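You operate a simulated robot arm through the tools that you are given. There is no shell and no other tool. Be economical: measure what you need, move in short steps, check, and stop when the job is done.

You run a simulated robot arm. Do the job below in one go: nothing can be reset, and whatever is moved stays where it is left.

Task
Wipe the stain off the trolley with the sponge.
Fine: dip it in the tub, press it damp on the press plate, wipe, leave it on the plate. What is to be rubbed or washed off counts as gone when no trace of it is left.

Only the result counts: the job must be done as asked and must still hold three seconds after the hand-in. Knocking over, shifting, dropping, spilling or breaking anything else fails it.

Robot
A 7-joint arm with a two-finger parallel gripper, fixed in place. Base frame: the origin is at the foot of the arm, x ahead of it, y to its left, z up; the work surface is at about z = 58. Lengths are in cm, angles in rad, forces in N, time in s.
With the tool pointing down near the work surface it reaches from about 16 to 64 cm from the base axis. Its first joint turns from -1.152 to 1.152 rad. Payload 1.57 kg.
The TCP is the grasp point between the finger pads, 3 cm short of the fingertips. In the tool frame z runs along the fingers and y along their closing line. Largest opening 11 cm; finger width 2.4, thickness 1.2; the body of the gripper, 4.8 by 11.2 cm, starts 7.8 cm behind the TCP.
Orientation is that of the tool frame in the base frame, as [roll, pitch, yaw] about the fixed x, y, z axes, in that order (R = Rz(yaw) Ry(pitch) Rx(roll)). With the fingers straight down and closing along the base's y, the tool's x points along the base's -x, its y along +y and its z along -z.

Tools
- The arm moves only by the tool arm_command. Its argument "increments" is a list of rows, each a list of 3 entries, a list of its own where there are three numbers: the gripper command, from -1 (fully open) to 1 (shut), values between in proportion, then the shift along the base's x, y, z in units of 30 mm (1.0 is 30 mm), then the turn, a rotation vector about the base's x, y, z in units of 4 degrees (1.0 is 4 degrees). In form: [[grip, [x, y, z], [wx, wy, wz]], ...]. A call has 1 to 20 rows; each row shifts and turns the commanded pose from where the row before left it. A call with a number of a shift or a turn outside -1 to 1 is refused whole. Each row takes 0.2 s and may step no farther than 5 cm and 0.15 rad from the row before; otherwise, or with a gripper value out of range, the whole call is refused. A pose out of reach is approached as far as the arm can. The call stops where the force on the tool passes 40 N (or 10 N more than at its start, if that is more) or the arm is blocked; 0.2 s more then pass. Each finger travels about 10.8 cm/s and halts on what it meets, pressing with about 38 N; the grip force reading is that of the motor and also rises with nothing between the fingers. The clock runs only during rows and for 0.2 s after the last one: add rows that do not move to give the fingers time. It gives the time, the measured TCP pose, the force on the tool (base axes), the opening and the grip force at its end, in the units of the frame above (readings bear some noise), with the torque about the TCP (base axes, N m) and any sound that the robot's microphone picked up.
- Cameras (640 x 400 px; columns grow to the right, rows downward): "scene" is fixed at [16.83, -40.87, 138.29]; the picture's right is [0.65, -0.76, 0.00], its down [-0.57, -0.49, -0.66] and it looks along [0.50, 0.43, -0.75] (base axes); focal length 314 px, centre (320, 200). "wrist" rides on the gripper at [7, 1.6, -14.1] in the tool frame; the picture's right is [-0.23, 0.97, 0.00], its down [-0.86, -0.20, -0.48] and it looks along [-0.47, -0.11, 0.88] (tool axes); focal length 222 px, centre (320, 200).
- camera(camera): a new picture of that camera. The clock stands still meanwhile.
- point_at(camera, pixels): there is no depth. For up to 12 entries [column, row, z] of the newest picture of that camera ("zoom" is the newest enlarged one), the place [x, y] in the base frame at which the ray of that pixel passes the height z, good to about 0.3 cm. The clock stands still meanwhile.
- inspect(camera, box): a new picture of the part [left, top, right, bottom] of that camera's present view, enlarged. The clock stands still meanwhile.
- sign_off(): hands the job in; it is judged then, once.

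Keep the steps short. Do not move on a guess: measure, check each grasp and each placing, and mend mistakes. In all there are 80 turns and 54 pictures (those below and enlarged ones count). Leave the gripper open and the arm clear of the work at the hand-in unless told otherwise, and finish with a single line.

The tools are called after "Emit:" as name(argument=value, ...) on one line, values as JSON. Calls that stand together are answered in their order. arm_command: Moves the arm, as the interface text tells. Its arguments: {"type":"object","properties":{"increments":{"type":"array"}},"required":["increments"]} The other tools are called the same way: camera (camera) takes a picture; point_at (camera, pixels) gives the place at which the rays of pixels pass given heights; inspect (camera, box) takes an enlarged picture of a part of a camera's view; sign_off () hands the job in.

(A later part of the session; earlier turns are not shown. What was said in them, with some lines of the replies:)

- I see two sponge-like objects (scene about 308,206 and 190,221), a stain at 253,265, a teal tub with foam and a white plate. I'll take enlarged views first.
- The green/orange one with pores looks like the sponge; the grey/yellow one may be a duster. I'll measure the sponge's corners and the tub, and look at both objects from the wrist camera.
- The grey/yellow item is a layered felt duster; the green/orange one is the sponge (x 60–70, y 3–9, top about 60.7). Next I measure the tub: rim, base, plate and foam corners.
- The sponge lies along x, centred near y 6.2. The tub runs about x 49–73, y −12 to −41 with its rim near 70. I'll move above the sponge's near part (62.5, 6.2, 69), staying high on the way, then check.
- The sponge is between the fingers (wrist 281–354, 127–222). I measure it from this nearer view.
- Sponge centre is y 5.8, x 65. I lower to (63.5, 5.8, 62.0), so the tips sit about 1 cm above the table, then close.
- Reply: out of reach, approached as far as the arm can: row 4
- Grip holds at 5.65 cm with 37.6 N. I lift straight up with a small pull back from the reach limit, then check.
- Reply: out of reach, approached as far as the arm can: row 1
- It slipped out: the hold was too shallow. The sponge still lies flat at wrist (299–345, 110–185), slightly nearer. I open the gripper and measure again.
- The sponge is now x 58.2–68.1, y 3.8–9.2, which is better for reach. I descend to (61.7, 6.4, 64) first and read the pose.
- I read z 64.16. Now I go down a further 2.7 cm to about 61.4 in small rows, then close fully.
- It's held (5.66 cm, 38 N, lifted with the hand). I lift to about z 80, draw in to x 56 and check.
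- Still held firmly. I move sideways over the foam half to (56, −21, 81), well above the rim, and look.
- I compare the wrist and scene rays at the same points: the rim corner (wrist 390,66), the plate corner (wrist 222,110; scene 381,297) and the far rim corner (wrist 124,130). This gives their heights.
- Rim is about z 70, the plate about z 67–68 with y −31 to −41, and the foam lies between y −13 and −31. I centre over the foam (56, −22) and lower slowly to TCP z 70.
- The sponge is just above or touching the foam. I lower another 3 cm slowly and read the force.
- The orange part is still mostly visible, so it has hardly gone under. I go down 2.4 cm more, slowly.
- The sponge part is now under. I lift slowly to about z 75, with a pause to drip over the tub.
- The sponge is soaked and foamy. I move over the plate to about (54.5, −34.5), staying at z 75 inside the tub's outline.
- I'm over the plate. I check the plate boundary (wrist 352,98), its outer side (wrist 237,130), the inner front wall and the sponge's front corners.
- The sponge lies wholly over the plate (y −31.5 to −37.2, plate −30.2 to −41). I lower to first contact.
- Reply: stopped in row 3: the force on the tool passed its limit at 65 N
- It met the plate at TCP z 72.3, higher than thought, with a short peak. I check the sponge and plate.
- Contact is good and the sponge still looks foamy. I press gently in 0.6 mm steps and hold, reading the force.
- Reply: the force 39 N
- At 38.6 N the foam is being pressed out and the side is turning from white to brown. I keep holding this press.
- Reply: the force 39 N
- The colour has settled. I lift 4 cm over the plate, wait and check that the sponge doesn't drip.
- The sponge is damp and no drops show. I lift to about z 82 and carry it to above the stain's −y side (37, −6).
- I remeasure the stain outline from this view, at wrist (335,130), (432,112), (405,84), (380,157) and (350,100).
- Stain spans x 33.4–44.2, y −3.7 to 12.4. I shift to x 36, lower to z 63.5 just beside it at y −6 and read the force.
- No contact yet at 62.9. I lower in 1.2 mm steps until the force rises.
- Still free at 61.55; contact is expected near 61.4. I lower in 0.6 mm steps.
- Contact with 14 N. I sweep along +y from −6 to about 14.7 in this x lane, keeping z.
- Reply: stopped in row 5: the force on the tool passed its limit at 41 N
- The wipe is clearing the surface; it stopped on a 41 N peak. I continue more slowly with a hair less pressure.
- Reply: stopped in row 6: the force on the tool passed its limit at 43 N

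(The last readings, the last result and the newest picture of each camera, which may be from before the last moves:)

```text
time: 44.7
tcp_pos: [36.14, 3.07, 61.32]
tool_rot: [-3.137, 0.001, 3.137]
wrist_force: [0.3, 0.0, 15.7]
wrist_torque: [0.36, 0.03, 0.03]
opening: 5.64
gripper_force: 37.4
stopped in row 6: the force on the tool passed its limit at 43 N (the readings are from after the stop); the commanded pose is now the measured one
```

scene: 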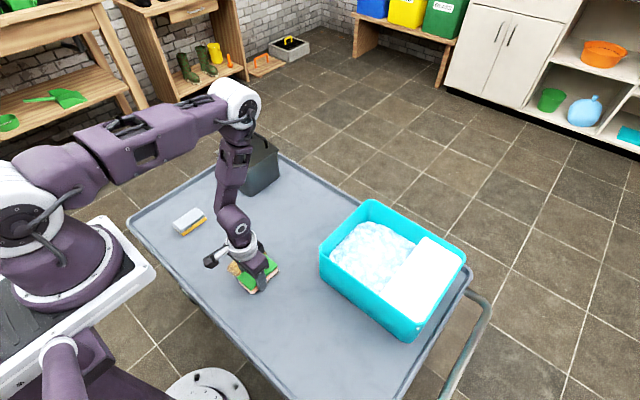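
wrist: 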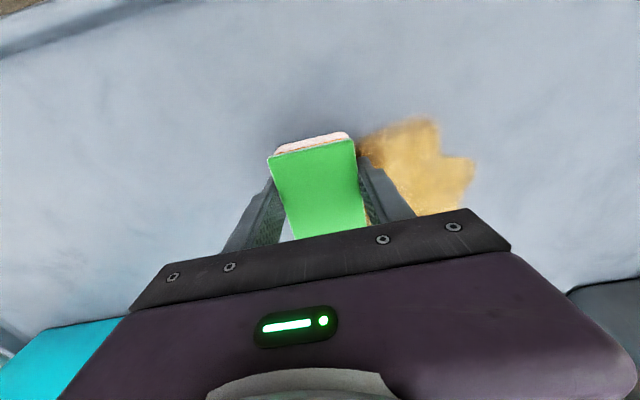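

Another stop at 43 N, so the press is too stiff. I ease up 0.8 mm and go on.

Emit:
arm_command(increments=[[1, [0, 0, 0.025], [0, 0, 0]], [1, [0, 0.15, 0], [0, 0, 0]], [1, [0, 0.3, 0], [0, 0, 0]], [1, [0, 0.3, 0], [0, 0, 0]], [1, [0, 0.3, 0], [0, 0, 0]], [1, [0, 0.3, 0], [0, 0, 0]], [1, [0, 0.3, 0], [0, 0, 0]], [1, [0, 0.3, 0], [0, 0, 0]], [1, [0, 0.3, 0], [0, 0, 0]], [1, [0, 0.3, 0], [0, 0, 0]], [1, [0, 0.3, 0], [0, 0, 0]], [1, [0, 0.3, 0], [0, 0, 0]], [1, [0, 0.3, 0], [0, 0, 0]], [1, [0, 0.3, 0], [0, 0, 0]], [1, [0, 0.3, 0], [0, 0, 0]], [1, [0, 0, 0], [0, 0, 0]]])

Emit:
camera(camera="wrist")

```text
time: 48.1
tcp_pos: [36.18, 15.14, 61.34]
tool_rot: [-3.137, 0.0, 3.137]
wrist_force: [0.6, -3.3, 11.2]
wrist_torque: [0.06, 0.06, -0.07]
opening: 5.67
gripper_force: 37.8
```

```text
19 pictures are left
```

wrist: 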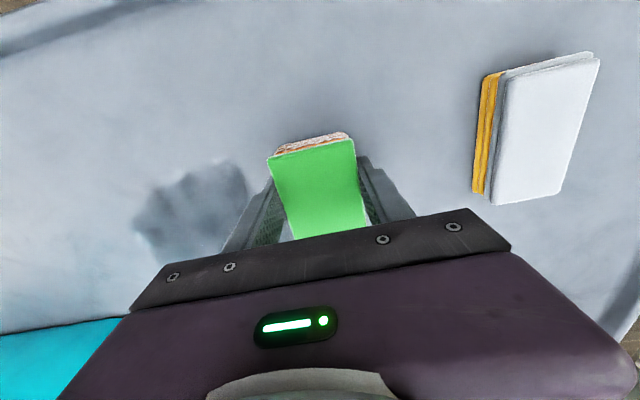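

The yellow is gone, but a grey patch is visible at wrist (190,210), perhaps residue or a damp mark. I look closely from both cameras.

Emit:
inspect(camera="wrist", box=[110, 140, 270, 240])

Emit:
inspect(camera="scene", box=[190, 220, 318, 300])

Emit:
point_at(camera="wrist", pixels=[[135, 225, 58], [155, 185, 58], [225, 160, 58], [248, 190, 58], [225, 250, 58], [165, 250, 58]])

```text
4.00 times, centred on (190, 190) of wrist
```

zoom: 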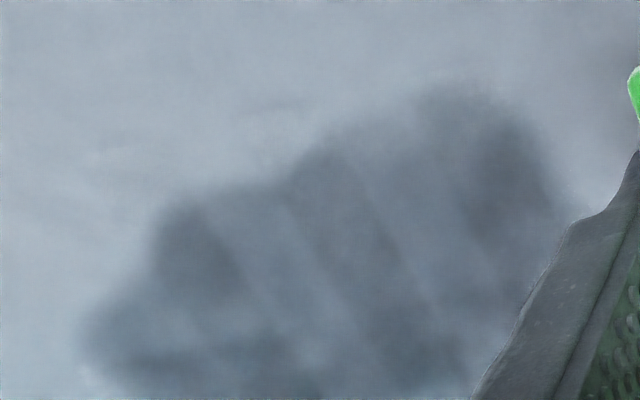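

```text
5.00 times, centred on (254, 260) of scene
```

zoom: 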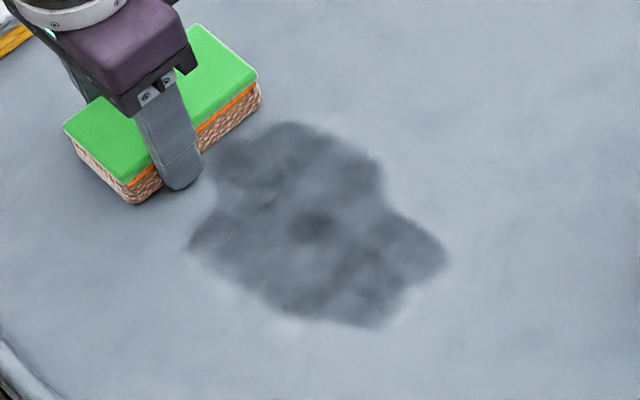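

```text
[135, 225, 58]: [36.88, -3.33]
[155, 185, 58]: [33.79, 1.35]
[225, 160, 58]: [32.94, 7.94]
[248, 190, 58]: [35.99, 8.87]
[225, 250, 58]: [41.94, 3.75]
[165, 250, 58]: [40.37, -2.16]
```

A grey trace stays in the stain's shape, so more passes are needed. I shift to x 38 and sweep back toward −y.

Emit:
arm_command(increments=[[1, [0.3, -0.1, 0], [0, 0, 0]], [1, [0.3, -0.2, 0], [0, 0, 0]], [1, [0, -0.3, 0], [0, 0, 0]], [1, [0, -0.35, 0], [0, 0, 0]], [1, [0, -0.35, 0], [0, 0, 0]], [1, [0, -0.35, 0], [0, 0, 0]], [1, [0, -0.35, 0], [0, 0, 0]], [1, [0, -0.35, 0], [0, 0, 0]], [1, [0, -0.35, 0], [0, 0, 0]], [1, [0, -0.35, 0], [0, 0, 0]], [1, [0, -0.35, 0], [0, 0, 0]], [1, [0, -0.35, 0], [0, 0, 0]], [1, [0, -0.35, 0], [0, 0, 0]], [1, [0, -0.35, 0], [0, 0, 0]], [1, [0, -0.35, 0], [0, 0, 0]], [1, [0, -0.35, 0], [0, 0, 0]], [1, [0, -0.35, 0], [0, 0, 0]], [1, [0, -0.35, 0], [0, 0, 0]], [1, [0, -0.35, 0], [0, 0, 0]], [1, [0, -0.35, 0], [0, 0, 0]]])

```text
time: 52.3
tcp_pos: [37.83, -4.48, 61.4]
tool_rot: [-3.136, 0.001, 3.138]
wrist_force: [-0.1, 0.0, -0.4]
wrist_torque: [0.03, 0.0, 0.02]
opening: 5.66
gripper_force: 37.8
```

The pass ran through, but the force at the end is about 0, so contact may have been light. I look.

Emit:
inspect(camera="scene", box=[190, 200, 350, 300])

```text
4.00 times, centred on (270, 250) of scene
```

zoom: 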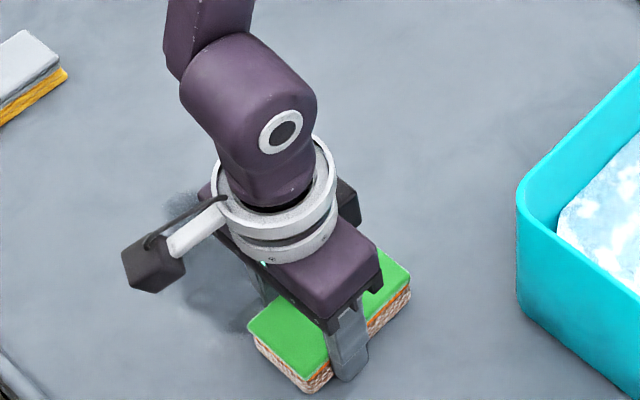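

Residue is still there, perhaps fainter. I finish to y −6.5, press back to a light force and read it.

Emit:
arm_command(increments=[[1, [0, -0.35, 0], [0, 0, 0]], [1, [0, -0.35, 0], [0, 0, 0]], [1, [0, 0, -0.02], [0, 0, 0]], [1, [0, 0, -0.01], [0, 0, 0]], [1, [0, 0, 0], [0, 0, 0]]])

```text
time: 53.5
tcp_pos: [37.92, -6.47, 61.28]
tool_rot: [-3.137, 0.005, 3.137]
wrist_force: [-0.7, 3.8, 27.6]
wrist_torque: [0.59, 0.0, 0.08]
opening: 5.66
gripper_force: 37.3
```

27.6 N is a bit stiff. I ease 0.4 mm and sweep +y across the whole stain at x 38.

Emit:
arm_command(increments=[[1, [0, 0, 0.013], [0, 0, 0]], [1, [0, 0.2, 0], [0, 0, 0]], [1, [0, 0.38, 0], [0, 0, 0]], [1, [0, 0.38, 0], [0, 0, 0]], [1, [0, 0.38, 0], [0, 0, 0]], [1, [0, 0.38, 0], [0, 0, 0]], [1, [0, 0.38, 0], [0, 0, 0]], [1, [0, 0.38, 0], [0, 0, 0]], [1, [0, 0.38, 0], [0, 0, 0]], [1, [0, 0.38, 0], [0, 0, 0]], [1, [0, 0.38, 0], [0, 0, 0]], [1, [0, 0.38, 0], [0, 0, 0]], [1, [0, 0.38, 0], [0, 0, 0]], [1, [0, 0.38, 0], [0, 0, 0]], [1, [0, 0.38, 0], [0, 0, 0]], [1, [0, 0.38, 0], [0, 0, 0]], [1, [0, 0.38, 0], [0, 0, 0]], [1, [0, 0.38, 0], [0, 0, 0]], [1, [0, 0.38, 0], [0, 0, 0]], [1, [0, 0.38, 0], [0, 0, 0]]])

Emit:
inspect(camera="scene", box=[190, 200, 350, 300])

```text
time: 54.7
tcp_pos: [37.9, -3.03, 61.28]
tool_rot: [-3.131, 0.003, 3.134]
wrist_force: [-2.4, 1.4, 14.4]
wrist_torque: [0.43, 0.04, 0.08]
opening: 5.65
gripper_force: 38.2
stopped in row 6: the force on the tool passed its limit at 43 N (the readings are from after the stop); the commanded pose is now the measured one
```

```text
4.00 times, centred on (270, 250) of scene
```

zoom: 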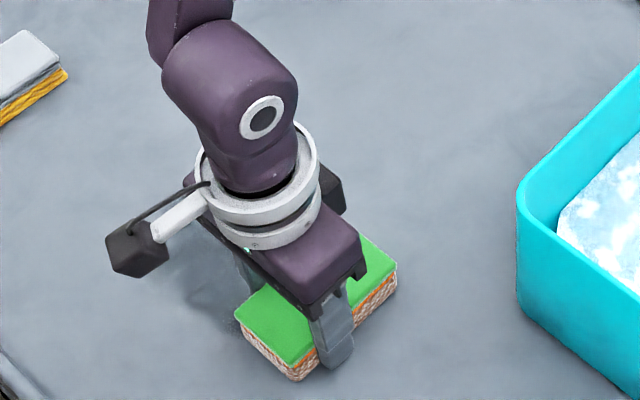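

Progress continues, though a small tilt has crept in (roll off by 0.01). I correct that, ease 0.6 mm and continue the sweep.

Emit:
arm_command(increments=[[1, [0, 0, 0.02], [-0.15, 0, 0.1]], [1, [0, 0.2, 0], [0, 0, 0]], [1, [0, 0.35, 0], [0, 0, 0]], [1, [0, 0.35, 0], [0, 0, 0]], [1, [0, 0.35, 0], [0, 0, 0]], [1, [0, 0.35, 0], [0, 0, 0]], [1, [0, 0.35, 0], [0, 0, 0]], [1, [0, 0.35, 0], [0, 0, 0]], [1, [0, 0.35, 0], [0, 0, 0]], [1, [0, 0.35, 0], [0, 0, 0]], [1, [0, 0.35, 0], [0, 0, 0]], [1, [0, 0.35, 0], [0, 0, 0]], [1, [0, 0.35, 0], [0, 0, 0]], [1, [0, 0.35, 0], [0, 0, 0]], [1, [0, 0.35, 0], [0, 0, 0]], [1, [0, 0.35, 0], [0, 0, 0]], [1, [0, 0.35, 0], [0, 0, 0]], [1, [0, 0.35, 0], [0, 0, 0]], [1, [0, 0.35, 0], [0, 0, 0]]])

Emit:
inspect(camera="scene", box=[190, 200, 350, 300])

```text
time: 57.6
tcp_pos: [38.09, 9.38, 61.26]
tool_rot: [-3.117, 0.004, 3.139]
wrist_force: [-1.5, -0.6, 14.9]
wrist_torque: [0.4, 0.1, 0.04]
opening: 5.68
gripper_force: 37.7
stopped in row 14: the force on the tool passed its limit at 41 N (the readings are from after the stop); the commanded pose is now the measured one
```

```text
4.00 times, centred on (270, 250) of scene
```

zoom: 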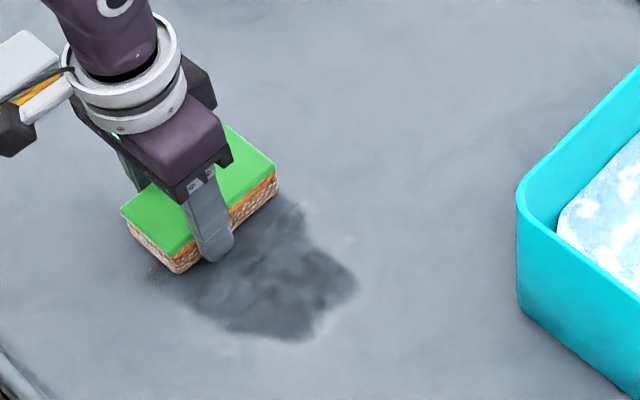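

The grey patch is still there; the mottling has changed a little. I fix the tilt (roll off 0.025), finish this pass and compare again with the hand out of the way.

Emit:
arm_command(increments=[[1, [0, 0, 0.02], [-0.35, 0, 0]], [1, [0, 0.2, 0], [0, 0, 0]], [1, [0, 0.35, 0], [0, 0, 0]], [1, [0, 0.35, 0], [0, 0, 0]], [1, [0, 0.35, 0], [0, 0, 0]], [1, [0, 0.35, 0], [0, 0, 0]], [1, [0, 0.35, 0], [0, 0, 0]], [1, [0, 0, 0], [0, 0, 0]]])

Emit:
inspect(camera="scene", box=[190, 220, 318, 300])

```text
time: 59.4
tcp_pos: [37.92, 15.4, 61.4]
tool_rot: [-3.094, 0.003, 3.14]
wrist_force: [-0.8, 0.4, -0.3]
wrist_torque: [-0.05, 0.02, -0.05]
opening: 5.66
gripper_force: 38.2
```

```text
5.00 times, centred on (254, 260) of scene
```

zoom: 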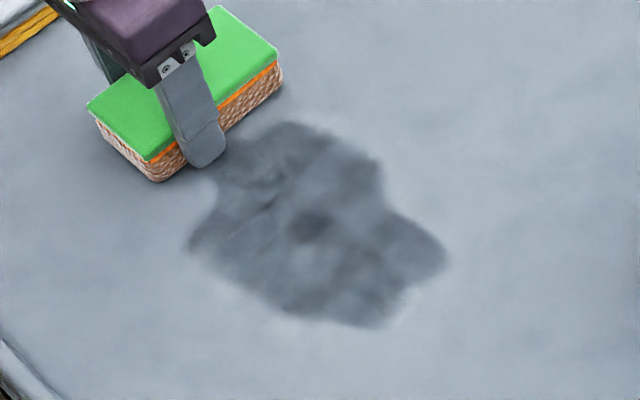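

The grey patch is unchanged, and my tilt correction had the wrong sign (roll is now −3.094). I lift slightly, turn back by +0.68 about x and set down with light force.

Emit:
arm_command(increments=[[1, [-0.2, 0, 0.15], [0.34, 0, 0]], [1, [-0.2, 0, 0], [0.34, 0, 0]], [1, [0, 0, -0.1], [0, 0, 0]], [1, [0, 0, -0.03], [0, 0, 0]], [1, [0, 0, 0], [0, 0, 0]]])

Emit:
arm_command(increments=[[1, [0, 0, -0.02], [0, 0, 0]], [1, [0, 0, -0.01], [0, 0, 0]], [1, [0, 0, 0], [0, 0, 0]]])

```text
time: 60.6
tcp_pos: [36.82, 15.32, 61.35]
tool_rot: [-3.141, 0.002, 3.139]
wrist_force: [0.4, 0.7, -0.6]
wrist_torque: [0.02, 0.0, 0.02]
opening: 5.64
gripper_force: 37.6
```

```text
time: 61.4
tcp_pos: [36.83, 15.24, 61.33]
tool_rot: [-3.141, 0.003, 3.139]
wrist_force: [0.5, 0.2, -0.3]
wrist_torque: [-0.03, -0.01, 0.0]
opening: 5.66
gripper_force: 38.3
```

The tool is flat again, with no contact yet. I lower in 0.3 mm steps until it touches.

Emit:
arm_command(increments=[[1, [0, 0, -0.01], [0, 0, 0]], [1, [0, 0, -0.01], [0, 0, 0]], [1, [0, 0, -0.01], [0, 0, 0]], [1, [0, 0, 0], [0, 0, 0]]])

```text
time: 62.4
tcp_pos: [36.79, 15.2, 61.33]
tool_rot: [-3.141, 0.006, 3.141]
wrist_force: [-2.0, 1.6, 28.4]
wrist_torque: [0.0, 0.12, 0.04]
opening: 5.67
gripper_force: 38.3
```

28 N flat contact. I ease slightly and sweep −y across the stain.

Emit:
arm_command(increments=[[1, [0, 0, 0.006], [0, 0, 0]], [1, [0, -0.2, 0], [0, 0, 0]], [1, [0, -0.38, 0], [0, 0, 0]], [1, [0, -0.38, 0], [0, 0, 0]], [1, [0, -0.38, 0], [0, 0, 0]], [1, [0, -0.38, 0], [0, 0, 0]], [1, [0, -0.38, 0], [0, 0, 0]], [1, [0, -0.38, 0], [0, 0, 0]], [1, [0, -0.38, 0], [0, 0, 0]], [1, [0, -0.38, 0], [0, 0, 0]], [1, [0, -0.38, 0], [0, 0, 0]], [1, [0, -0.38, 0], [0, 0, 0]], [1, [0, -0.38, 0], [0, 0, 0]], [1, [0, -0.38, 0], [0, 0, 0]], [1, [0, -0.38, 0], [0, 0, 0]], [1, [0, -0.38, 0], [0, 0, 0]], [1, [0, -0.38, 0], [0, 0, 0]], [1, [0, -0.38, 0], [0, 0, 0]], [1, [0, -0.38, 0], [0, 0, 0]], [1, [0, -0.38, 0], [0, 0, 0]]])

```text
time: 64.2
tcp_pos: [36.73, 8.21, 61.26]
tool_rot: [3.14, 0.005, -3.141]
wrist_force: [-3.0, 1.2, 13.6]
wrist_torque: [-0.18, 0.19, -0.03]
opening: 5.65
gripper_force: 38.5
stopped in row 9: the force on the tool passed its limit at 46 N (the readings are from after the stop); the commanded pose is now the measured one
```

It stopped at y 8.2 on 46 N. I continue from here with 0.3 mm less press.

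Emit:
arm_command(increments=[[1, [0, -0.1, 0.012], [0, 0, 0]], [1, [0, -0.3, 0], [0, 0, 0]], [1, [0, -0.36, 0], [0, 0, 0]], [1, [0, -0.36, 0], [0, 0, 0]], [1, [0, -0.36, 0], [0, 0, 0]], [1, [0, -0.36, 0], [0, 0, 0]], [1, [0, -0.36, 0], [0, 0, 0]], [1, [0, -0.36, 0], [0, 0, 0]], [1, [0, -0.36, 0], [0, 0, 0]], [1, [0, -0.36, 0], [0, 0, 0]], [1, [0, -0.36, 0], [0, 0, 0]], [1, [0, -0.36, 0], [0, 0, 0]], [1, [0, -0.36, 0], [0, 0, 0]], [1, [0, -0.36, 0], [0, 0, 0]], [1, [0, -0.36, 0], [0, 0, 0]]])

Emit:
inspect(camera="scene", box=[190, 200, 350, 300])

```text
time: 67.0
tcp_pos: [36.8, -4.14, 61.27]
tool_rot: [3.136, 0.003, -3.14]
wrist_force: [-0.6, 1.7, 16.7]
wrist_torque: [-0.38, -0.05, -0.04]
opening: 5.68
gripper_force: 38.1
stopped in row 13: the force on the tool passed its limit at 47 N (the readings are from after the stop); the commanded pose is now the measured one
```

```text
4.00 times, centred on (270, 250) of scene
```

zoom: 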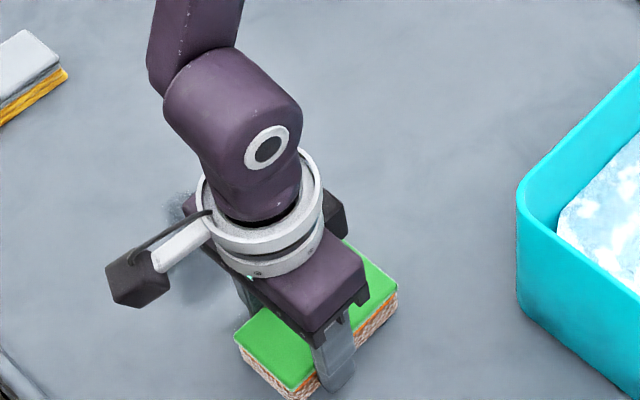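

Two firm passes left the grey trace, so the sponge probably has to be rinsed and re-damped. I lift, carry it over the foam (56, −22, 81) and look at the stain unobstructed.

Emit:
arm_command(increments=[[1, [0, 0, 0.3], [-0.08, 0, 0]], [1, [0, 0, 0.8], [0, 0, 0]], [1, [0, 0, 1], [0, 0, 0]], [1, [0, 0, 1], [0, 0, 0]], [1, [0, 0, 1], [0, 0, 0]], [1, [0, 0, 1], [0, 0, 0]], [1, [0, 0, 1], [0, 0, 0]], [1, [0, 0, 0.5], [0, 0, 0]], [1, [0.8, -0.746, 0], [0, 0, 0]], [1, [0.8, -0.746, 0], [0, 0, 0]], [1, [0.8, -0.746, 0], [0, 0, 0]], [1, [0.8, -0.746, 0], [0, 0, 0]], [1, [0.8, -0.746, 0], [0, 0, 0]], [1, [0.8, -0.746, 0], [0, 0, 0]], [1, [0.8, -0.746, 0], [0, 0, 0]], [1, [0.8, -0.746, 0], [0, 0, 0]], [1, [0, 0, 0], [0, 0, 0]]])

Emit:
inspect(camera="scene", box=[200, 180, 424, 320])

```text
time: 70.6
tcp_pos: [55.94, -22.07, 81.12]
tool_rot: [3.141, 0.004, -3.14]
wrist_force: [-0.1, 0.6, -0.5]
wrist_torque: [-0.01, -0.01, -0.02]
opening: 5.67
gripper_force: 37.5
```

```text
2.86 times, centred on (312, 250) of scene
```

zoom: 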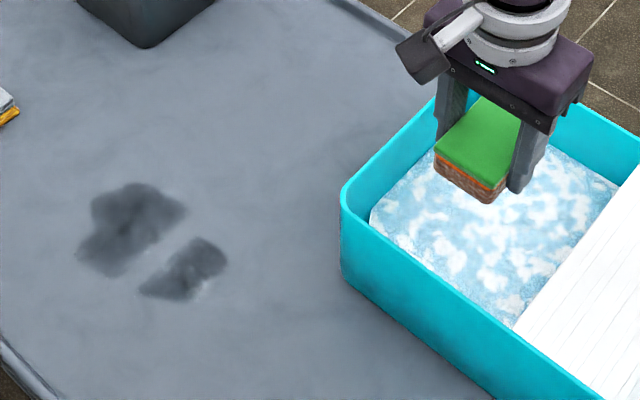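

A clean strip now runs through the middle of the patch, so wiping does work. The sponge's lower part looks brown and dirty, so rinsing is right. I locate the two remaining patches, then dip.

Emit:
point_at(camera="zoom", pixels=[[78, 250, 58], [130, 183, 58], [186, 208, 58], [110, 275, 58], [142, 292, 58], [200, 238, 58], [228, 262, 58], [190, 300, 58], [130, 268, 58], [180, 225, 58]])

Emit:
arm_command(increments=[[1, [0, 0, -0.9], [0, 0, 0]], [1, [0, 0, -0.9], [0, 0, 0]], [1, [0, 0, -0.9], [0, 0, 0]], [1, [0, 0, -0.9], [0, 0, 0]], [1, [0, 0, -0.5], [0, 0, 0]], [1, [0, 0, -0.35], [0, 0, 0]], [1, [0, 0, -0.35], [0, 0, 0]], [1, [0, 0, -0.3], [0, 0, 0]], [1, [0, 0, -0.3], [0, 0, 0]], [1, [0, 0, 0], [0, 0, 0]], [1, [0, 0, 0], [0, 0, 0]]])

```text
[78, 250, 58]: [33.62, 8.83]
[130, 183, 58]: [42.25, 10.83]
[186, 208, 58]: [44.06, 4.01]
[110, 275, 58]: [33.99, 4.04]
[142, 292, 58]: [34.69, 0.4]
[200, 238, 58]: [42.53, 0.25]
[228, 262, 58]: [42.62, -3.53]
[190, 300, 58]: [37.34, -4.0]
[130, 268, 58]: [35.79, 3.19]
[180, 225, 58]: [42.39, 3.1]
```

```text
time: 73.0
tcp_pos: [56.12, -21.99, 64.86]
tool_rot: [3.142, 0.004, -3.141]
wrist_force: [-0.7, -0.6, -0.4]
wrist_torque: [0.04, 0.02, -0.04]
opening: 5.68
gripper_force: 38.0
```

Clean strip is y 0.3–3.5; grey remains at y 3.5–11 and −4–0.3. The sponge is under the foam now. I swish it gently by 1.2 cm in x to rinse, then lift slowly.

Emit:
arm_command(increments=[[1, [0.2, 0, 0], [0, 0, 0]], [1, [0.2, 0, 0], [0, 0, 0]], [1, [-0.2, 0, 0], [0, 0, 0]], [1, [-0.2, 0, 0], [0, 0, 0]], [1, [0.2, 0, 0], [0, 0, 0]], [1, [0.2, 0, 0], [0, 0, 0]], [1, [-0.2, 0, 0], [0, 0, 0]], [1, [-0.2, 0, 0], [0, 0, 0]], [1, [0, 0, 0.2], [0, 0, 0]], [1, [0, 0, 0.3], [0, 0, 0]], [1, [0, 0, 0.4], [0, 0, 0]], [1, [0, 0, 0.5], [0, 0, 0]], [1, [0, 0, 0.6], [0, 0, 0]], [1, [0, 0, 0.7], [0, 0, 0]], [1, [0, 0, 0.7], [0, 0, 0]], [1, [0, 0, 0], [0, 0, 0]], [1, [0, 0, 0], [0, 0, 0]], [1, [0, 0, 0], [0, 0, 0]], [1, [0, 0, 0], [0, 0, 0]]])

Emit:
arm_command(increments=[[1, [0, -0.7, 0], [0, 0, 0]], [1, [0, -0.8, 0], [0, 0, 0]], [1, [-0.1, -0.8, 0], [0, 0, 0]], [1, [-0.2, -0.8, 0], [0, 0, 0]], [1, [-0.17, -0.8, 0], [0, 0, 0]], [1, [0, -0.25, 0], [0, 0, 0]], [1, [0, 0, -0.3], [0, 0, 0]], [1, [0, 0, -0.2], [0, 0, 0]], [1, [0, 0, -0.1], [0, 0, 0]], [1, [0, 0, -0.1], [0, 0, 0]], [1, [0, 0, -0.05], [0, 0, 0]], [1, [0, 0, 0], [0, 0, 0]]])

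```text
time: 77.0
tcp_pos: [56.04, -22.09, 75.19]
tool_rot: [3.141, 0.004, -3.141]
wrist_force: [0.6, 0.2, -0.1]
wrist_torque: [0.02, -0.01, -0.02]
opening: 5.67
gripper_force: 38.1
```

```text
time: 79.6
tcp_pos: [54.5, -34.57, 72.93]
tool_rot: [3.139, 0.005, -3.139]
wrist_force: [0.0, 0.3, -0.2]
wrist_torque: [-0.05, -0.01, -0.01]
opening: 5.64
gripper_force: 38.1
```

Just above the plate at 72.93. I lower in 0.9 mm and then finer steps to contact.

Emit:
arm_command(increments=[[1, [0, 0, -0.05], [0, 0, 0]], [1, [0, 0, -0.05], [0, 0, 0]], [1, [0, 0, -0.03], [0, 0, 0]], [1, [0, 0, -0.03], [0, 0, 0]], [1, [0, 0, -0.02], [0, 0, 0]], [1, [0, 0, -0.02], [0, 0, 0]], [1, [0, 0, -0.02], [0, 0, 0]], [1, [0, 0, 0], [0, 0, 0]]])

```text
time: 81.0
tcp_pos: [54.75, -34.74, 72.47]
tool_rot: [-3.139, 0.005, -3.141]
wrist_force: [-0.5, 1.1, 9.7]
wrist_torque: [0.11, 0.17, 0.01]
opening: 5.67
gripper_force: 37.9
stopped in row 6: the force on the tool passed its limit at 42 N (the readings are from after the stop); the commanded pose is now the measured one
```

Touching with 9.7 N. I press to about 35 N and hold as before.

Emit:
arm_command(increments=[[1, [0, 0, -0.02], [0, 0, 0]], [1, [0, 0, -0.015], [0, 0, 0]], [1, [0, 0, 0], [0, 0, 0]], [1, [0, 0, 0], [0, 0, 0]], [1, [0, 0, 0], [0, 0, 0]], [1, [0, 0, 0], [0, 0, 0]], [1, [0, 0, 0], [0, 0, 0]], [1, [0, 0, 0], [0, 0, 0]], [1, [0, 0, 0], [0, 0, 0]], [1, [0, 0, 0], [0, 0, 0]], [1, [0, 0, 0], [0, 0, 0]], [1, [0, 0, 0], [0, 0, 0]]])

Emit:
arm_command(increments=[[1, [0, 0, 0.2], [0, 0, 0]], [1, [0, 0, 0.5], [0, 0, 0]], [1, [0, 0, 0.6], [0, 0, 0]], [1, [0, 0, 0], [0, 0, 0]], [1, [0, 0, 0], [0, 0, 0]], [1, [0, 0, 0], [0, 0, 0]]])

Emit:
inspect(camera="scene", box=[370, 260, 450, 310])

```text
time: 83.6
tcp_pos: [54.62, -34.71, 72.34]
tool_rot: [-3.14, 0.008, -3.139]
wrist_force: [3.5, -3.4, 33.4]
wrist_torque: [-0.03, -0.19, -0.05]
opening: 5.67
gripper_force: 38.2
```

```text
time: 85.0
tcp_pos: [54.82, -34.59, 76.05]
tool_rot: [-3.141, 0.003, -3.14]
wrist_force: [1.0, 0.1, -0.6]
wrist_torque: [-0.02, 0.04, 0.03]
opening: 5.68
gripper_force: 38.0
```

```text
8.00 times, centred on (410, 285) of scene
```

zoom: 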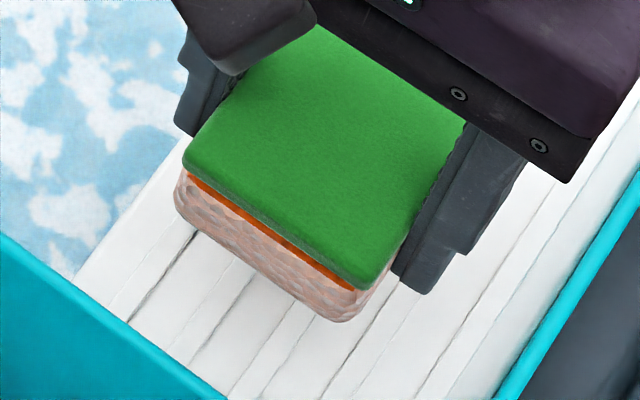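

Damp again and not dripping. I carry it back to beside the stain at (37, −6.5) and come down to about z 62.

Emit:
arm_command(increments=[[1, [0, 0, 0.7], [0, 0, 0]], [1, [0, 0, 0.7], [0, 0, 0]], [1, [0, 0, 0.6], [0, 0, 0]], [1, [-0.54, 0.852, 0], [0, 0, 0]], [1, [-0.54, 0.852, 0], [0, 0, 0]], [1, [-0.54, 0.852, 0], [0, 0, 0]], [1, [-0.54, 0.852, 0], [0, 0, 0]], [1, [-0.54, 0.852, 0], [0, 0, 0]], [1, [-0.54, 0.852, 0], [0, 0, 0]], [1, [-0.54, 0.852, 0], [0, 0, 0]], [1, [-0.54, 0.852, 0], [0, 0, 0]], [1, [-0.54, 0.852, 0], [0, 0, 0]], [1, [-0.54, 0.852, 0], [0, 0, 0]], [1, [-0.54, 0.852, 0], [0, 0, 0]], [1, [0, 0, 0], [0, 0, 0]]])

Emit:
arm_command(increments=[[1, [0, 0, -0.9], [0, 0, 0]], [1, [0, 0, -0.9], [0, 0, 0]], [1, [0, 0, -0.9], [0, 0, 0]], [1, [0, 0, -0.9], [0, 0, 0]], [1, [0, 0, -0.9], [0, 0, 0]], [1, [0, 0, -0.9], [0, 0, 0]], [1, [0, 0, -0.8], [0, 0, 0]], [1, [0, 0, -0.3], [0, 0, 0]], [1, [0, 0, -0.15], [0, 0, 0]], [1, [0, 0, 0], [0, 0, 0]]])

```text
time: 88.2
tcp_pos: [37.02, -6.54, 82.26]
tool_rot: [-3.141, 0.006, -3.138]
wrist_force: [-0.3, -0.8, -0.4]
wrist_torque: [0.02, 0.02, 0.01]
opening: 5.66
gripper_force: 37.7
```

```text
time: 90.4
tcp_pos: [36.96, -6.49, 62.14]
tool_rot: [-3.141, 0.003, -3.14]
wrist_force: [0.3, 0.1, 0.2]
wrist_torque: [0.04, -0.01, -0.02]
opening: 5.65
gripper_force: 38.5
```

At 62.14 and free. I lower toward contact (about 61.35) in small steps.

Emit:
arm_command(increments=[[1, [0, 0, -0.1], [0, 0, 0]], [1, [0, 0, -0.06], [0, 0, 0]], [1, [0, 0, -0.04], [0, 0, 0]], [1, [0, 0, -0.02], [0, 0, 0]], [1, [0, 0, -0.02], [0, 0, 0]], [1, [0, 0, 0], [0, 0, 0]]])

```text
time: 91.8
tcp_pos: [36.96, -6.56, 61.59]
tool_rot: [3.141, 0.007, -3.141]
wrist_force: [0.9, -0.4, 1.0]
wrist_torque: [-0.03, -0.02, 0.01]
opening: 5.67
gripper_force: 38.5
```

Emit:
arm_command(increments=[[1, [0, 0, -0.02], [0, 0, 0]], [1, [0, 0, -0.015], [0, 0, 0]], [1, [0, 0, -0.015], [0, 0, 0]], [1, [0, 0, 0], [0, 0, 0]]])

```text
time: 92.8
tcp_pos: [36.95, -6.54, 61.4]
tool_rot: [3.141, 0.006, -3.14]
wrist_force: [-1.2, 4.8, 10.1]
wrist_torque: [0.12, -0.09, 0.05]
opening: 5.66
gripper_force: 37.7
```

10 N contact. I sweep +y at a slower 0.3 per row.

Emit:
arm_command(increments=[[1, [0, 0.15, 0], [0, 0, 0]], [1, [0, 0.3, 0], [0, 0, 0]], [1, [0, 0.3, 0], [0, 0, 0]], [1, [0, 0.3, 0], [0, 0, 0]], [1, [0, 0.3, 0], [0, 0, 0]], [1, [0, 0.3, 0], [0, 0, 0]], [1, [0, 0.3, 0], [0, 0, 0]], [1, [0, 0.3, 0], [0, 0, 0]], [1, [0, 0.3, 0], [0, 0, 0]], [1, [0, 0.3, 0], [0, 0, 0]], [1, [0, 0.3, 0], [0, 0, 0]], [1, [0, 0.3, 0], [0, 0, 0]], [1, [0, 0.3, 0], [0, 0, 0]], [1, [0, 0.3, 0], [0, 0, 0]], [1, [0, 0.3, 0], [0, 0, 0]], [1, [0, 0.3, 0], [0, 0, 0]], [1, [0, 0.3, 0], [0, 0, 0]], [1, [0, 0.3, 0], [0, 0, 0]], [1, [0, 0.3, 0], [0, 0, 0]], [1, [0, 0.3, 0], [0, 0, 0]]])

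```text
time: 97.0
tcp_pos: [37.01, 11.14, 61.34]
tool_rot: [3.141, 0.004, -3.139]
wrist_force: [-0.1, 0.5, -1.2]
wrist_torque: [-0.01, 0.02, 0.0]
opening: 5.67
gripper_force: 38.0
```

No stop this time, but the force faded to 0 at y 11, so the surface falls away slightly there. I lower a touch to regain contact and look at the result.

Emit:
arm_command(increments=[[1, [0, 0.3, -0.01], [0, 0, 0]], [1, [0, 0.3, -0.01], [0, 0, 0]], [1, [0, 0.3, 0], [0, 0, 0]], [1, [0, 0.3, 0], [0, 0, 0]], [1, [0, 0, 0], [0, 0, 0]]])

Emit:
inspect(camera="scene", box=[190, 220, 318, 300])

```text
time: 98.2
tcp_pos: [36.86, 14.59, 61.31]
tool_rot: [3.141, 0.005, -3.14]
wrist_force: [0.4, -3.9, 7.5]
wrist_torque: [-0.15, -0.06, -0.03]
opening: 5.66
gripper_force: 38.1
```

```text
5.00 times, centred on (254, 260) of scene
```

zoom: 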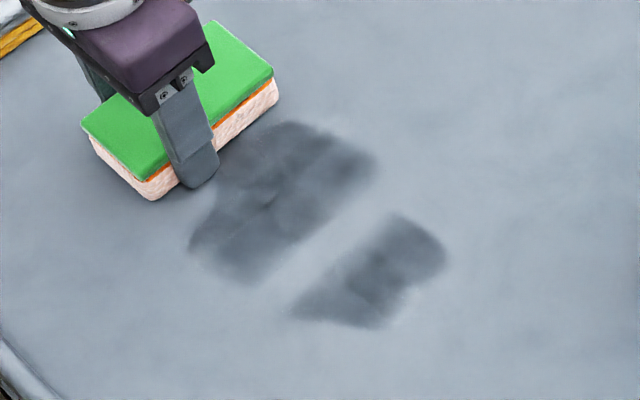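

The greys are hardly changed. This pass was too light: the force fell to 0 because the surface drops about 0.7 mm from y −6 to y 15. I press to about 25 N and sweep −y with that slope compensated.

Emit:
arm_command(increments=[[1, [0, 0, -0.012], [0, 0, 0]], [1, [0, -0.15, 0.0005], [0, 0, 0]], [1, [0, -0.3, 0.001], [0, 0, 0]], [1, [0, -0.3, 0.001], [0, 0, 0]], [1, [0, -0.3, 0.001], [0, 0, 0]], [1, [0, -0.3, 0.001], [0, 0, 0]], [1, [0, -0.3, 0.001], [0, 0, 0]], [1, [0, -0.3, 0.001], [0, 0, 0]], [1, [0, -0.3, 0.001], [0, 0, 0]], [1, [0, -0.3, 0.001], [0, 0, 0]], [1, [0, -0.3, 0.001], [0, 0, 0]], [1, [0, -0.3, 0.001], [0, 0, 0]], [1, [0, -0.3, 0.001], [0, 0, 0]], [1, [0, -0.3, 0.001], [0, 0, 0]], [1, [0, -0.3, 0.001], [0, 0, 0]]])

```text
time: 100.9
tcp_pos: [37.07, 4.93, 61.24]
tool_rot: [3.141, 0.007, -3.138]
wrist_force: [-1.7, 1.1, 12.8]
wrist_torque: [-0.12, 0.21, -0.03]
opening: 5.7
gripper_force: 37.7
stopped in row 13: the force on the tool passed its limit at 40 N (the readings are from after the stop); the commanded pose is now the measured one
```

That was a firm pass from y 14.6 to 4.9. I continue −y from 12.8 N with a little more compensation.

Emit:
arm_command(increments=[[1, [0, -0.15, 0.001], [0, 0, 0]], [1, [0, -0.3, 0.0015], [0, 0, 0]], [1, [0, -0.3, 0.0015], [0, 0, 0]], [1, [0, -0.3, 0.0015], [0, 0, 0]], [1, [0, -0.3, 0.0015], [0, 0, 0]], [1, [0, -0.3, 0.0015], [0, 0, 0]], [1, [0, -0.3, 0.0015], [0, 0, 0]], [1, [0, -0.3, 0.0015], [0, 0, 0]], [1, [0, -0.3, 0.0015], [0, 0, 0]], [1, [0, -0.3, 0.0015], [0, 0, 0]], [1, [0, -0.3, 0.0015], [0, 0, 0]], [1, [0, -0.3, 0.0015], [0, 0, 0]], [1, [0, -0.3, 0.0015], [0, 0, 0]], [1, [0, -0.3, 0.0015], [0, 0, 0]]])

Emit:
camera(camera="wrist")

```text
time: 102.1
tcp_pos: [36.97, 1.19, 61.24]
tool_rot: [3.139, 0.008, -3.136]
wrist_force: [-0.9, 0.9, 15.8]
wrist_torque: [-0.19, 0.08, -0.01]
opening: 5.65
gripper_force: 38.3
stopped in row 5: the force on the tool passed its limit at 43 N (the readings are from after the stop); the commanded pose is now the measured one
```

```text
8 pictures are left
```

wrist: 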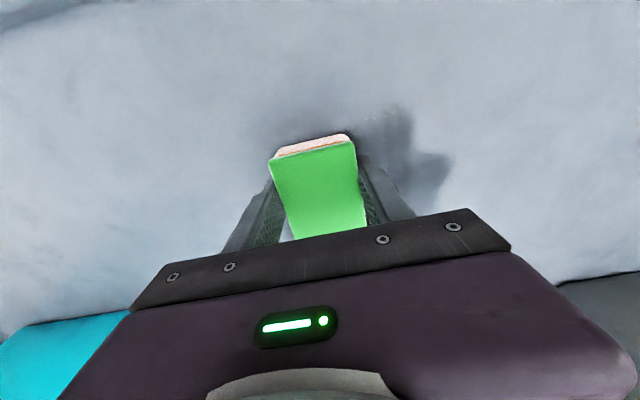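

The right-hand grey is still there and the sponge looks wet and pale. I now rub several compensated strokes over the +y patch at 15–40 N in one go, then look.

Emit:
arm_command(increments=[[1, [0, 0.15, 0], [0, 0, 0]], [1, [0, 0.3, -0.001], [0, 0, 0]], [1, [0, 0.3, -0.001], [0, 0, 0]], [1, [0, 0.3, -0.001], [0, 0, 0]], [1, [0, 0.3, -0.001], [0, 0, 0]], [1, [0, 0.3, -0.001], [0, 0, 0]], [1, [0, 0.3, -0.001], [0, 0, 0]], [1, [0, 0.3, -0.001], [0, 0, 0]], [1, [0, 0.3, -0.001], [0, 0, 0]], [1, [0, 0.3, -0.001], [0, 0, 0]], [1, [0, 0.3, -0.001], [0, 0, 0]], [1, [0, 0.3, -0.001], [0, 0, 0]]])

Emit:
arm_command(increments=[[1, [0, -0.15, 0], [0, 0, 0]], [1, [0, -0.3, 0.001], [0, 0, 0]], [1, [0, -0.3, 0.001], [0, 0, 0]], [1, [0, -0.3, 0.001], [0, 0, 0]], [1, [0, -0.3, 0.001], [0, 0, 0]], [1, [0, -0.3, 0.001], [0, 0, 0]], [1, [0, -0.3, 0.001], [0, 0, 0]], [1, [0, -0.3, 0.001], [0, 0, 0]], [1, [0, -0.3, 0.001], [0, 0, 0]], [1, [0, -0.3, 0.001], [0, 0, 0]]])

Emit:
arm_command(increments=[[1, [0, 0.15, 0], [0, 0, 0]], [1, [0, 0.3, -0.001], [0, 0, 0]], [1, [0, 0.3, -0.001], [0, 0, 0]], [1, [0, 0.3, -0.001], [0, 0, 0]], [1, [0, 0.3, -0.001], [0, 0, 0]], [1, [0, 0.3, -0.001], [0, 0, 0]], [1, [0, 0.3, -0.001], [0, 0, 0]], [1, [0, 0.3, -0.001], [0, 0, 0]], [1, [0, 0.3, -0.001], [0, 0, 0]], [1, [0, 0.3, -0.001], [0, 0, 0]]])

Emit:
inspect(camera="scene", box=[190, 220, 318, 300])

```text
time: 102.9
tcp_pos: [37.02, 3.19, 61.26]
tool_rot: [3.141, 0.009, -3.139]
wrist_force: [-0.9, -0.7, 16.9]
wrist_torque: [0.02, 0.05, -0.03]
opening: 5.64
gripper_force: 38.2
stopped in row 4: the force on the tool passed its limit at 45 N (the readings are from after the stop); the commanded pose is now the measured one
```

```text
time: 104.0
tcp_pos: [37.12, 0.46, 61.19]
tool_rot: [3.14, 0.011, -3.14]
wrist_force: [-1.1, 2.3, 15.0]
wrist_torque: [-0.12, 0.25, -0.02]
opening: 5.65
gripper_force: 37.7
stopped in row 5: the force on the tool passed its limit at 44 N (the readings are from after the stop); the commanded pose is now the measured one
```

```text
time: 104.9
tcp_pos: [37.38, 3.29, 61.22]
tool_rot: [3.141, 0.007, 3.141]
wrist_force: [-0.8, -1.0, 15.1]
wrist_torque: [0.0, 0.24, -0.02]
opening: 5.64
gripper_force: 38.3
stopped in row 4: the force on the tool passed its limit at 44 N (the readings are from after the stop); the commanded pose is now the measured one
```

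```text
5.00 times, centred on (254, 260) of scene
```

zoom: 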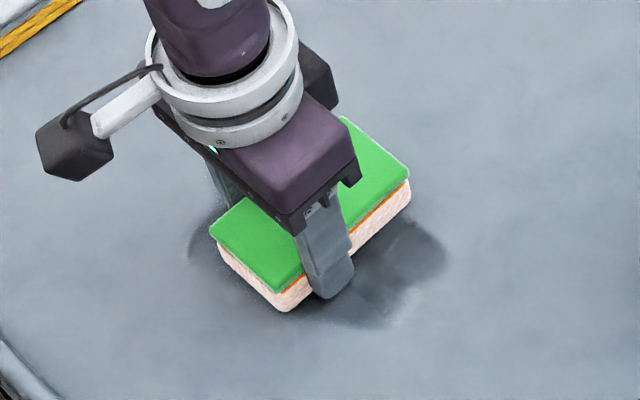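

The sponge is clearly too wet: it re-darkens the area, while the earlier drier pass cleaned a strip. It needs a longer, firmer press on the plate, without another dip. I lift and carry it to just above the plate.

Emit:
arm_command(increments=[[1, [0, 0, 0.4], [0, 0, 0]], [1, [0, 0, 0.9], [0, 0, 0]], [1, [0, 0, 1], [0, 0, 0]], [1, [0, 0, 1], [0, 0, 0]], [1, [0, 0, 1], [0, 0, 0]], [1, [0, 0, 1], [0, 0, 0]], [1, [0, 0, 1], [0, 0, 0]], [1, [0, 0, 0.7], [0, 0, 0]], [1, [0, 0, 0], [0, 0, 0]]])

Emit:
arm_command(increments=[[1, [0.41, -0.902, 0], [0, 0, 0]], [1, [0.41, -0.902, 0], [0, 0, 0]], [1, [0.41, -0.902, 0], [0, 0, 0]], [1, [0.41, -0.902, 0], [0, 0, 0]], [1, [0.41, -0.902, 0], [0, 0, 0]], [1, [0.41, -0.902, 0], [0, 0, 0]], [1, [0.41, -0.902, 0], [0, 0, 0]], [1, [0.41, -0.902, 0], [0, 0, 0]], [1, [0.41, -0.902, 0], [0, 0, 0]], [1, [0.41, -0.902, 0], [0, 0, 0]], [1, [0.41, -0.902, 0], [0, 0, 0]], [1, [0.41, -0.902, 0], [0, 0, 0]], [1, [0.41, -0.902, 0], [0, 0, 0]], [1, [0.41, -0.902, 0], [0, 0, 0]], [1, [0, 0, 0], [0, 0, 0]], [1, [0, 0, -0.8], [0, 0, 0]], [1, [0, 0, -0.8], [0, 0, 0]], [1, [0, 0, -0.8], [0, 0, 0]], [1, [0, 0, -0.5], [0, 0, 0]], [1, [0, 0, 0], [0, 0, 0]]])

Emit:
inspect(camera="scene", box=[190, 220, 318, 300])

```text
time: 106.9
tcp_pos: [37.19, 3.31, 82.22]
tool_rot: [3.141, 0.008, -3.14]
wrist_force: [1.0, 0.6, 0.6]
wrist_torque: [0.0, -0.01, -0.02]
opening: 5.64
gripper_force: 37.6
```

```text
time: 111.1
tcp_pos: [54.46, -34.87, 73.43]
tool_rot: [-3.141, 0.008, -3.14]
wrist_force: [-0.5, -0.3, -0.7]
wrist_torque: [0.01, -0.03, 0.0]
opening: 5.67
gripper_force: 38.2
```

```text
5.00 times, centred on (254, 260) of scene
```

zoom: 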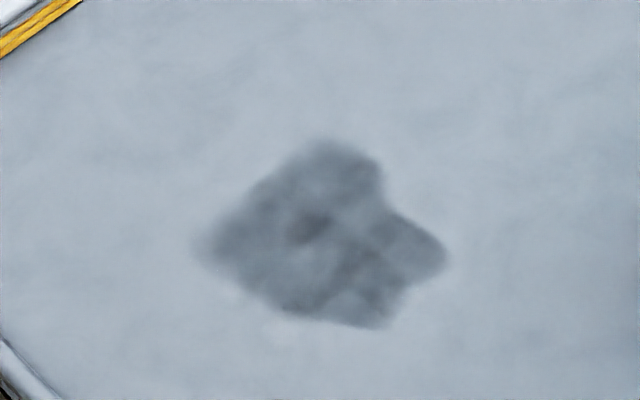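

Very telling: the once-clean strip is dark again where I last rubbed, and the part I hadn't touched lately is clear. So it looks like a wet film that dries. I press the sponge on the plate, wait there and look again.

Emit:
arm_command(increments=[[1, [0, 0, -0.15], [0, 0, 0]], [1, [0, 0, -0.1], [0, 0, 0]], [1, [0, 0, -0.05], [0, 0, 0]], [1, [0, 0, -0.02], [0, 0, 0]], [1, [0, 0, -0.02], [0, 0, 0]], [1, [0, 0, -0.02], [0, 0, 0]], [1, [0, 0, -0.02], [0, 0, 0]], [1, [0, 0, -0.02], [0, 0, 0]], [1, [0, 0, 0], [0, 0, 0]]])

Emit:
arm_command(increments=[[1, [0, 0, -0.015], [0, 0, 0]], [1, [0, 0, 0], [0, 0, 0]], [1, [0, 0, 0], [0, 0, 0]], [1, [0, 0, 0], [0, 0, 0]], [1, [0, 0, 0], [0, 0, 0]], [1, [0, 0, 0], [0, 0, 0]], [1, [0, 0, 0], [0, 0, 0]], [1, [0, 0, 0], [0, 0, 0]], [1, [0, 0, 0], [0, 0, 0]], [1, [0, 0, 0], [0, 0, 0]], [1, [0, 0, 0], [0, 0, 0]], [1, [0, 0, 0], [0, 0, 0]], [1, [0, 0, 0], [0, 0, 0]], [1, [0, 0, 0], [0, 0, 0]], [1, [0, 0, 0], [0, 0, 0]], [1, [0, 0, 0], [0, 0, 0]], [1, [0, 0, 0], [0, 0, 0]], [1, [0, 0, 0], [0, 0, 0]], [1, [0, 0, 0], [0, 0, 0]], [1, [0, 0, 0], [0, 0, 0]]])

Emit:
arm_command(increments=[[1, [0, 0, 0], [0, 0, 0]], [1, [0, 0, 0], [0, 0, 0]], [1, [0, 0, 0], [0, 0, 0]], [1, [0, 0, 0], [0, 0, 0]], [1, [0, 0, 0], [0, 0, 0]], [1, [0, 0, 0], [0, 0, 0]], [1, [0, 0, 0], [0, 0, 0]], [1, [0, 0, 0], [0, 0, 0]], [1, [0, 0, 0], [0, 0, 0]], [1, [0, 0, 0], [0, 0, 0]], [1, [0, 0, 0], [0, 0, 0]], [1, [0, 0, 0], [0, 0, 0]], [1, [0, 0, 0], [0, 0, 0]], [1, [0, 0, 0], [0, 0, 0]], [1, [0, 0, 0], [0, 0, 0]], [1, [0, 0, 0], [0, 0, 0]], [1, [0, 0, 0], [0, 0, 0]], [1, [0, 0, 0], [0, 0, 0]], [1, [0, 0, 0], [0, 0, 0]], [1, [0, 0, 0], [0, 0, 0]]])

Emit:
arm_command(increments=[[1, [0, 0, 0], [0, 0, 0]], [1, [0, 0, 0], [0, 0, 0]], [1, [0, 0, 0], [0, 0, 0]], [1, [0, 0, 0], [0, 0, 0]], [1, [0, 0, 0], [0, 0, 0]], [1, [0, 0, 0], [0, 0, 0]], [1, [0, 0, 0], [0, 0, 0]], [1, [0, 0, 0], [0, 0, 0]], [1, [0, 0, 0], [0, 0, 0]], [1, [0, 0, 0], [0, 0, 0]], [1, [0, 0, 0], [0, 0, 0]], [1, [0, 0, 0], [0, 0, 0]], [1, [0, 0, 0], [0, 0, 0]], [1, [0, 0, 0], [0, 0, 0]], [1, [0, 0, 0], [0, 0, 0]], [1, [0, 0, 0], [0, 0, 0]], [1, [0, 0, 0], [0, 0, 0]], [1, [0, 0, 0], [0, 0, 0]], [1, [0, 0, 0], [0, 0, 0]], [1, [0, 0, 0], [0, 0, 0]]])

Emit:
inspect(camera="scene", box=[190, 220, 318, 300])

```text
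time: 113.1
tcp_pos: [54.52, -34.52, 72.4]
tool_rot: [3.141, 0.01, -3.14]
wrist_force: [-3.5, -0.3, 8.2]
wrist_torque: [0.0, 0.36, 0.06]
opening: 5.68
gripper_force: 38.3
```

```text
time: 117.3
tcp_pos: [54.51, -34.55, 72.37]
tool_rot: [-3.141, 0.011, -3.14]
wrist_force: [1.3, -0.5, 29.3]
wrist_torque: [-0.01, 0.01, -0.01]
opening: 5.66
gripper_force: 38.5
```

```text
time: 121.5
tcp_pos: [54.59, -34.62, 72.4]
tool_rot: [-3.141, 0.009, -3.141]
wrist_force: [0.0, 0.8, 27.6]
wrist_torque: [0.01, 0.13, 0.01]
opening: 5.64
gripper_force: 38.6
```

```text
time: 125.7
tcp_pos: [54.54, -34.51, 72.41]
tool_rot: [3.14, 0.011, -3.14]
wrist_force: [-0.2, 0.2, 26.1]
wrist_torque: [-0.01, 0.14, -0.02]
opening: 5.67
gripper_force: 38.0
```

```text
5.00 times, centred on (254, 260) of scene
```

zoom: 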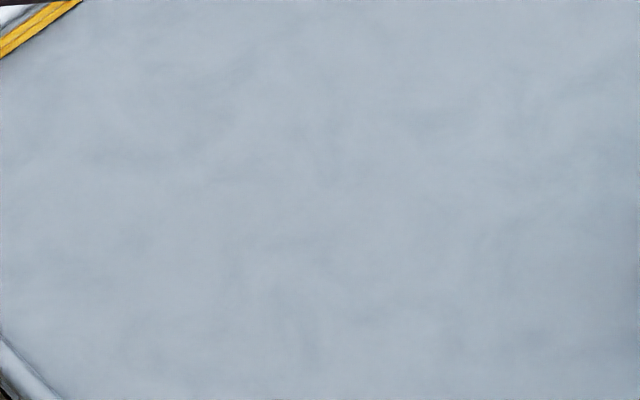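

The surface is completely clean; it was only a wet film, now dried. The sponge stands on the plate. I ease the press, open moderately (about 7 cm, since the tub wall is near) and rise straight up.

Emit:
arm_command(increments=[[1, [0, 0, 0.01], [0, 0, 0]], [0.2, [0, 0, 0], [0, 0, 0]], [-0.15, [0, 0, 0], [0, 0, 0]], [-0.3, [0, 0, 0], [0, 0, 0]], [-0.3, [0, 0, 0], [0, 0, 0]]])

Emit:
arm_command(increments=[[-0.3, [0, 0, 0.2], [0, 0, 0]], [-0.3, [0, 0, 0.5], [0, 0, 0]], [-0.3, [0, 0, 0.8], [0, 0, 0]], [-0.3, [0, 0, 0.9], [0, 0, 0]], [-0.3, [0, 0, 0.9], [0, 0, 0]], [-0.3, [0, 0, 0.9], [0, 0, 0]], [-0.3, [0, 0, 0.9], [0, 0, 0]], [-0.3, [-0.3, 0.3, 0.9], [0, 0, 0]], [-0.5, [-0.5, 0.8, 0.5], [0, 0, 0]], [-0.8, [-0.5, 0.9, 0], [0, 0, 0]], [-1, [-0.5, 0.9, 0], [0, 0, 0]], [-1, [-0.5, 0.9, 0], [0, 0, 0]], [-1, [-0.5, 0.9, 0], [0, 0, 0]], [-1, [0, 0, 0], [0, 0, 0]]])

Emit:
camera(camera="scene")

Emit:
inspect(camera="scene", box=[300, 190, 480, 350])

```text
time: 126.9
tcp_pos: [54.45, -34.47, 72.25]
tool_rot: [3.14, 0.008, -3.14]
wrist_force: [-0.1, -0.3, -0.5]
wrist_torque: [0.0, 0.0, -0.01]
opening: 7.16
gripper_force: 0.1
```

```text
time: 129.9
tcp_pos: [46.22, -20.73, 91.98]
tool_rot: [3.14, 0.009, -3.14]
wrist_force: [0.6, 0.7, 1.1]
wrist_torque: [-0.02, 0.03, 0.0]
opening: 10.98
gripper_force: 0.0
```

```text
4 pictures are left
```

scene: 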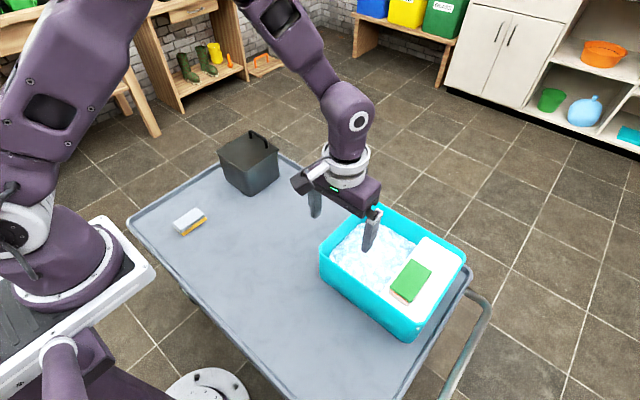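

```text
2.50 times, centred on (390, 270) of scene
```

zoom: 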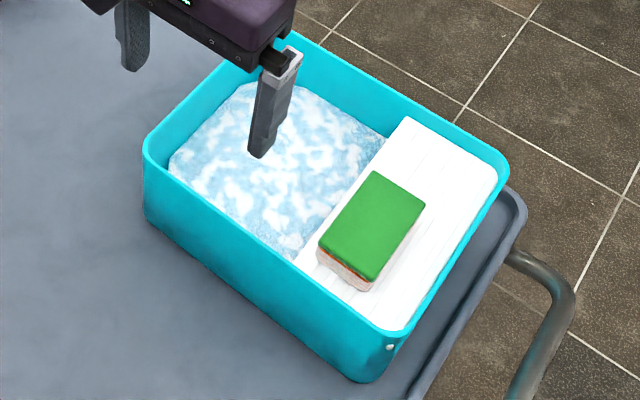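

The sponge lies flat on the plate, and tub, duster and bin are where they were. I move the arm up and away, then take one last close look at the stain area.

Emit:
arm_command(increments=[[-1, [0, 0.5, 0.8], [0, 0, 0]], [-1, [0, 0.8, 0.8], [0, 0, 0]], [-1, [0, 0.9, 0.7], [0, 0, 0]], [-1, [0, 0.9, 0.3], [0, 0, 0]], [-1, [0, 0.9, 0], [0, 0, 0]], [-1, [0, 0.9, 0], [0, 0, 0]], [-1, [0, 0.9, 0], [0, 0, 0]], [-1, [0, 0, 0], [0, 0, 0]], [-1, [0, 0, 0], [0, 0, 0]]])

Emit:
camera(camera="wrist")

Emit:
inspect(camera="scene", box=[200, 220, 312, 290])

```text
time: 131.9
tcp_pos: [46.06, -3.05, 99.84]
tool_rot: [3.142, 0.008, -3.139]
wrist_force: [-0.1, -0.4, 0.8]
wrist_torque: [-0.05, 0.04, 0.02]
opening: 10.99
gripper_force: 0.0
```

```text
2 pictures are left
```

wrist: 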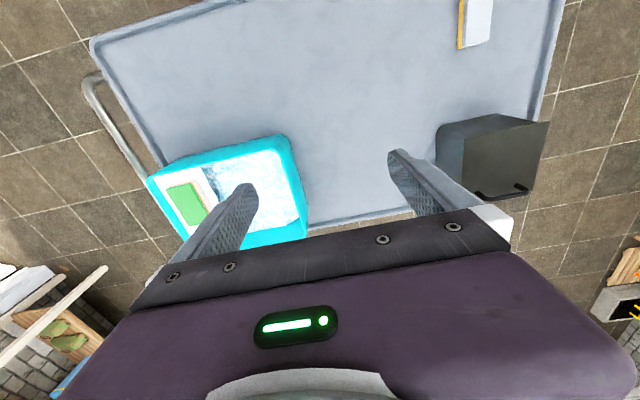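

```text
5.71 times, centred on (256, 255) of scene
```

zoom: 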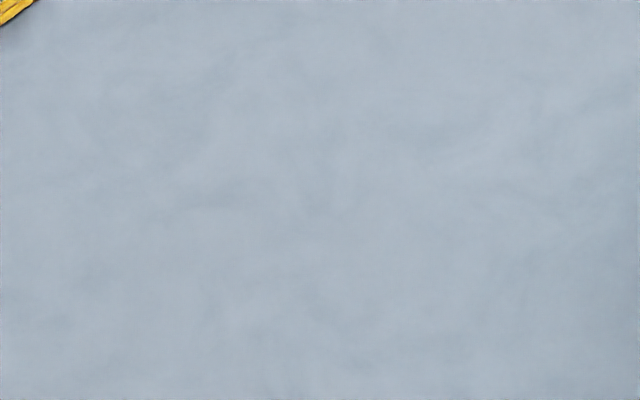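

No trace of the stain is left, the sponge lies on the plate, and the gripper is open with the arm clear. I hand in.

Emit:
sign_off()

```text
The job is handed in.
```

The stain is wiped off the trolley with no trace left, and the sponge is lying on the press plate.
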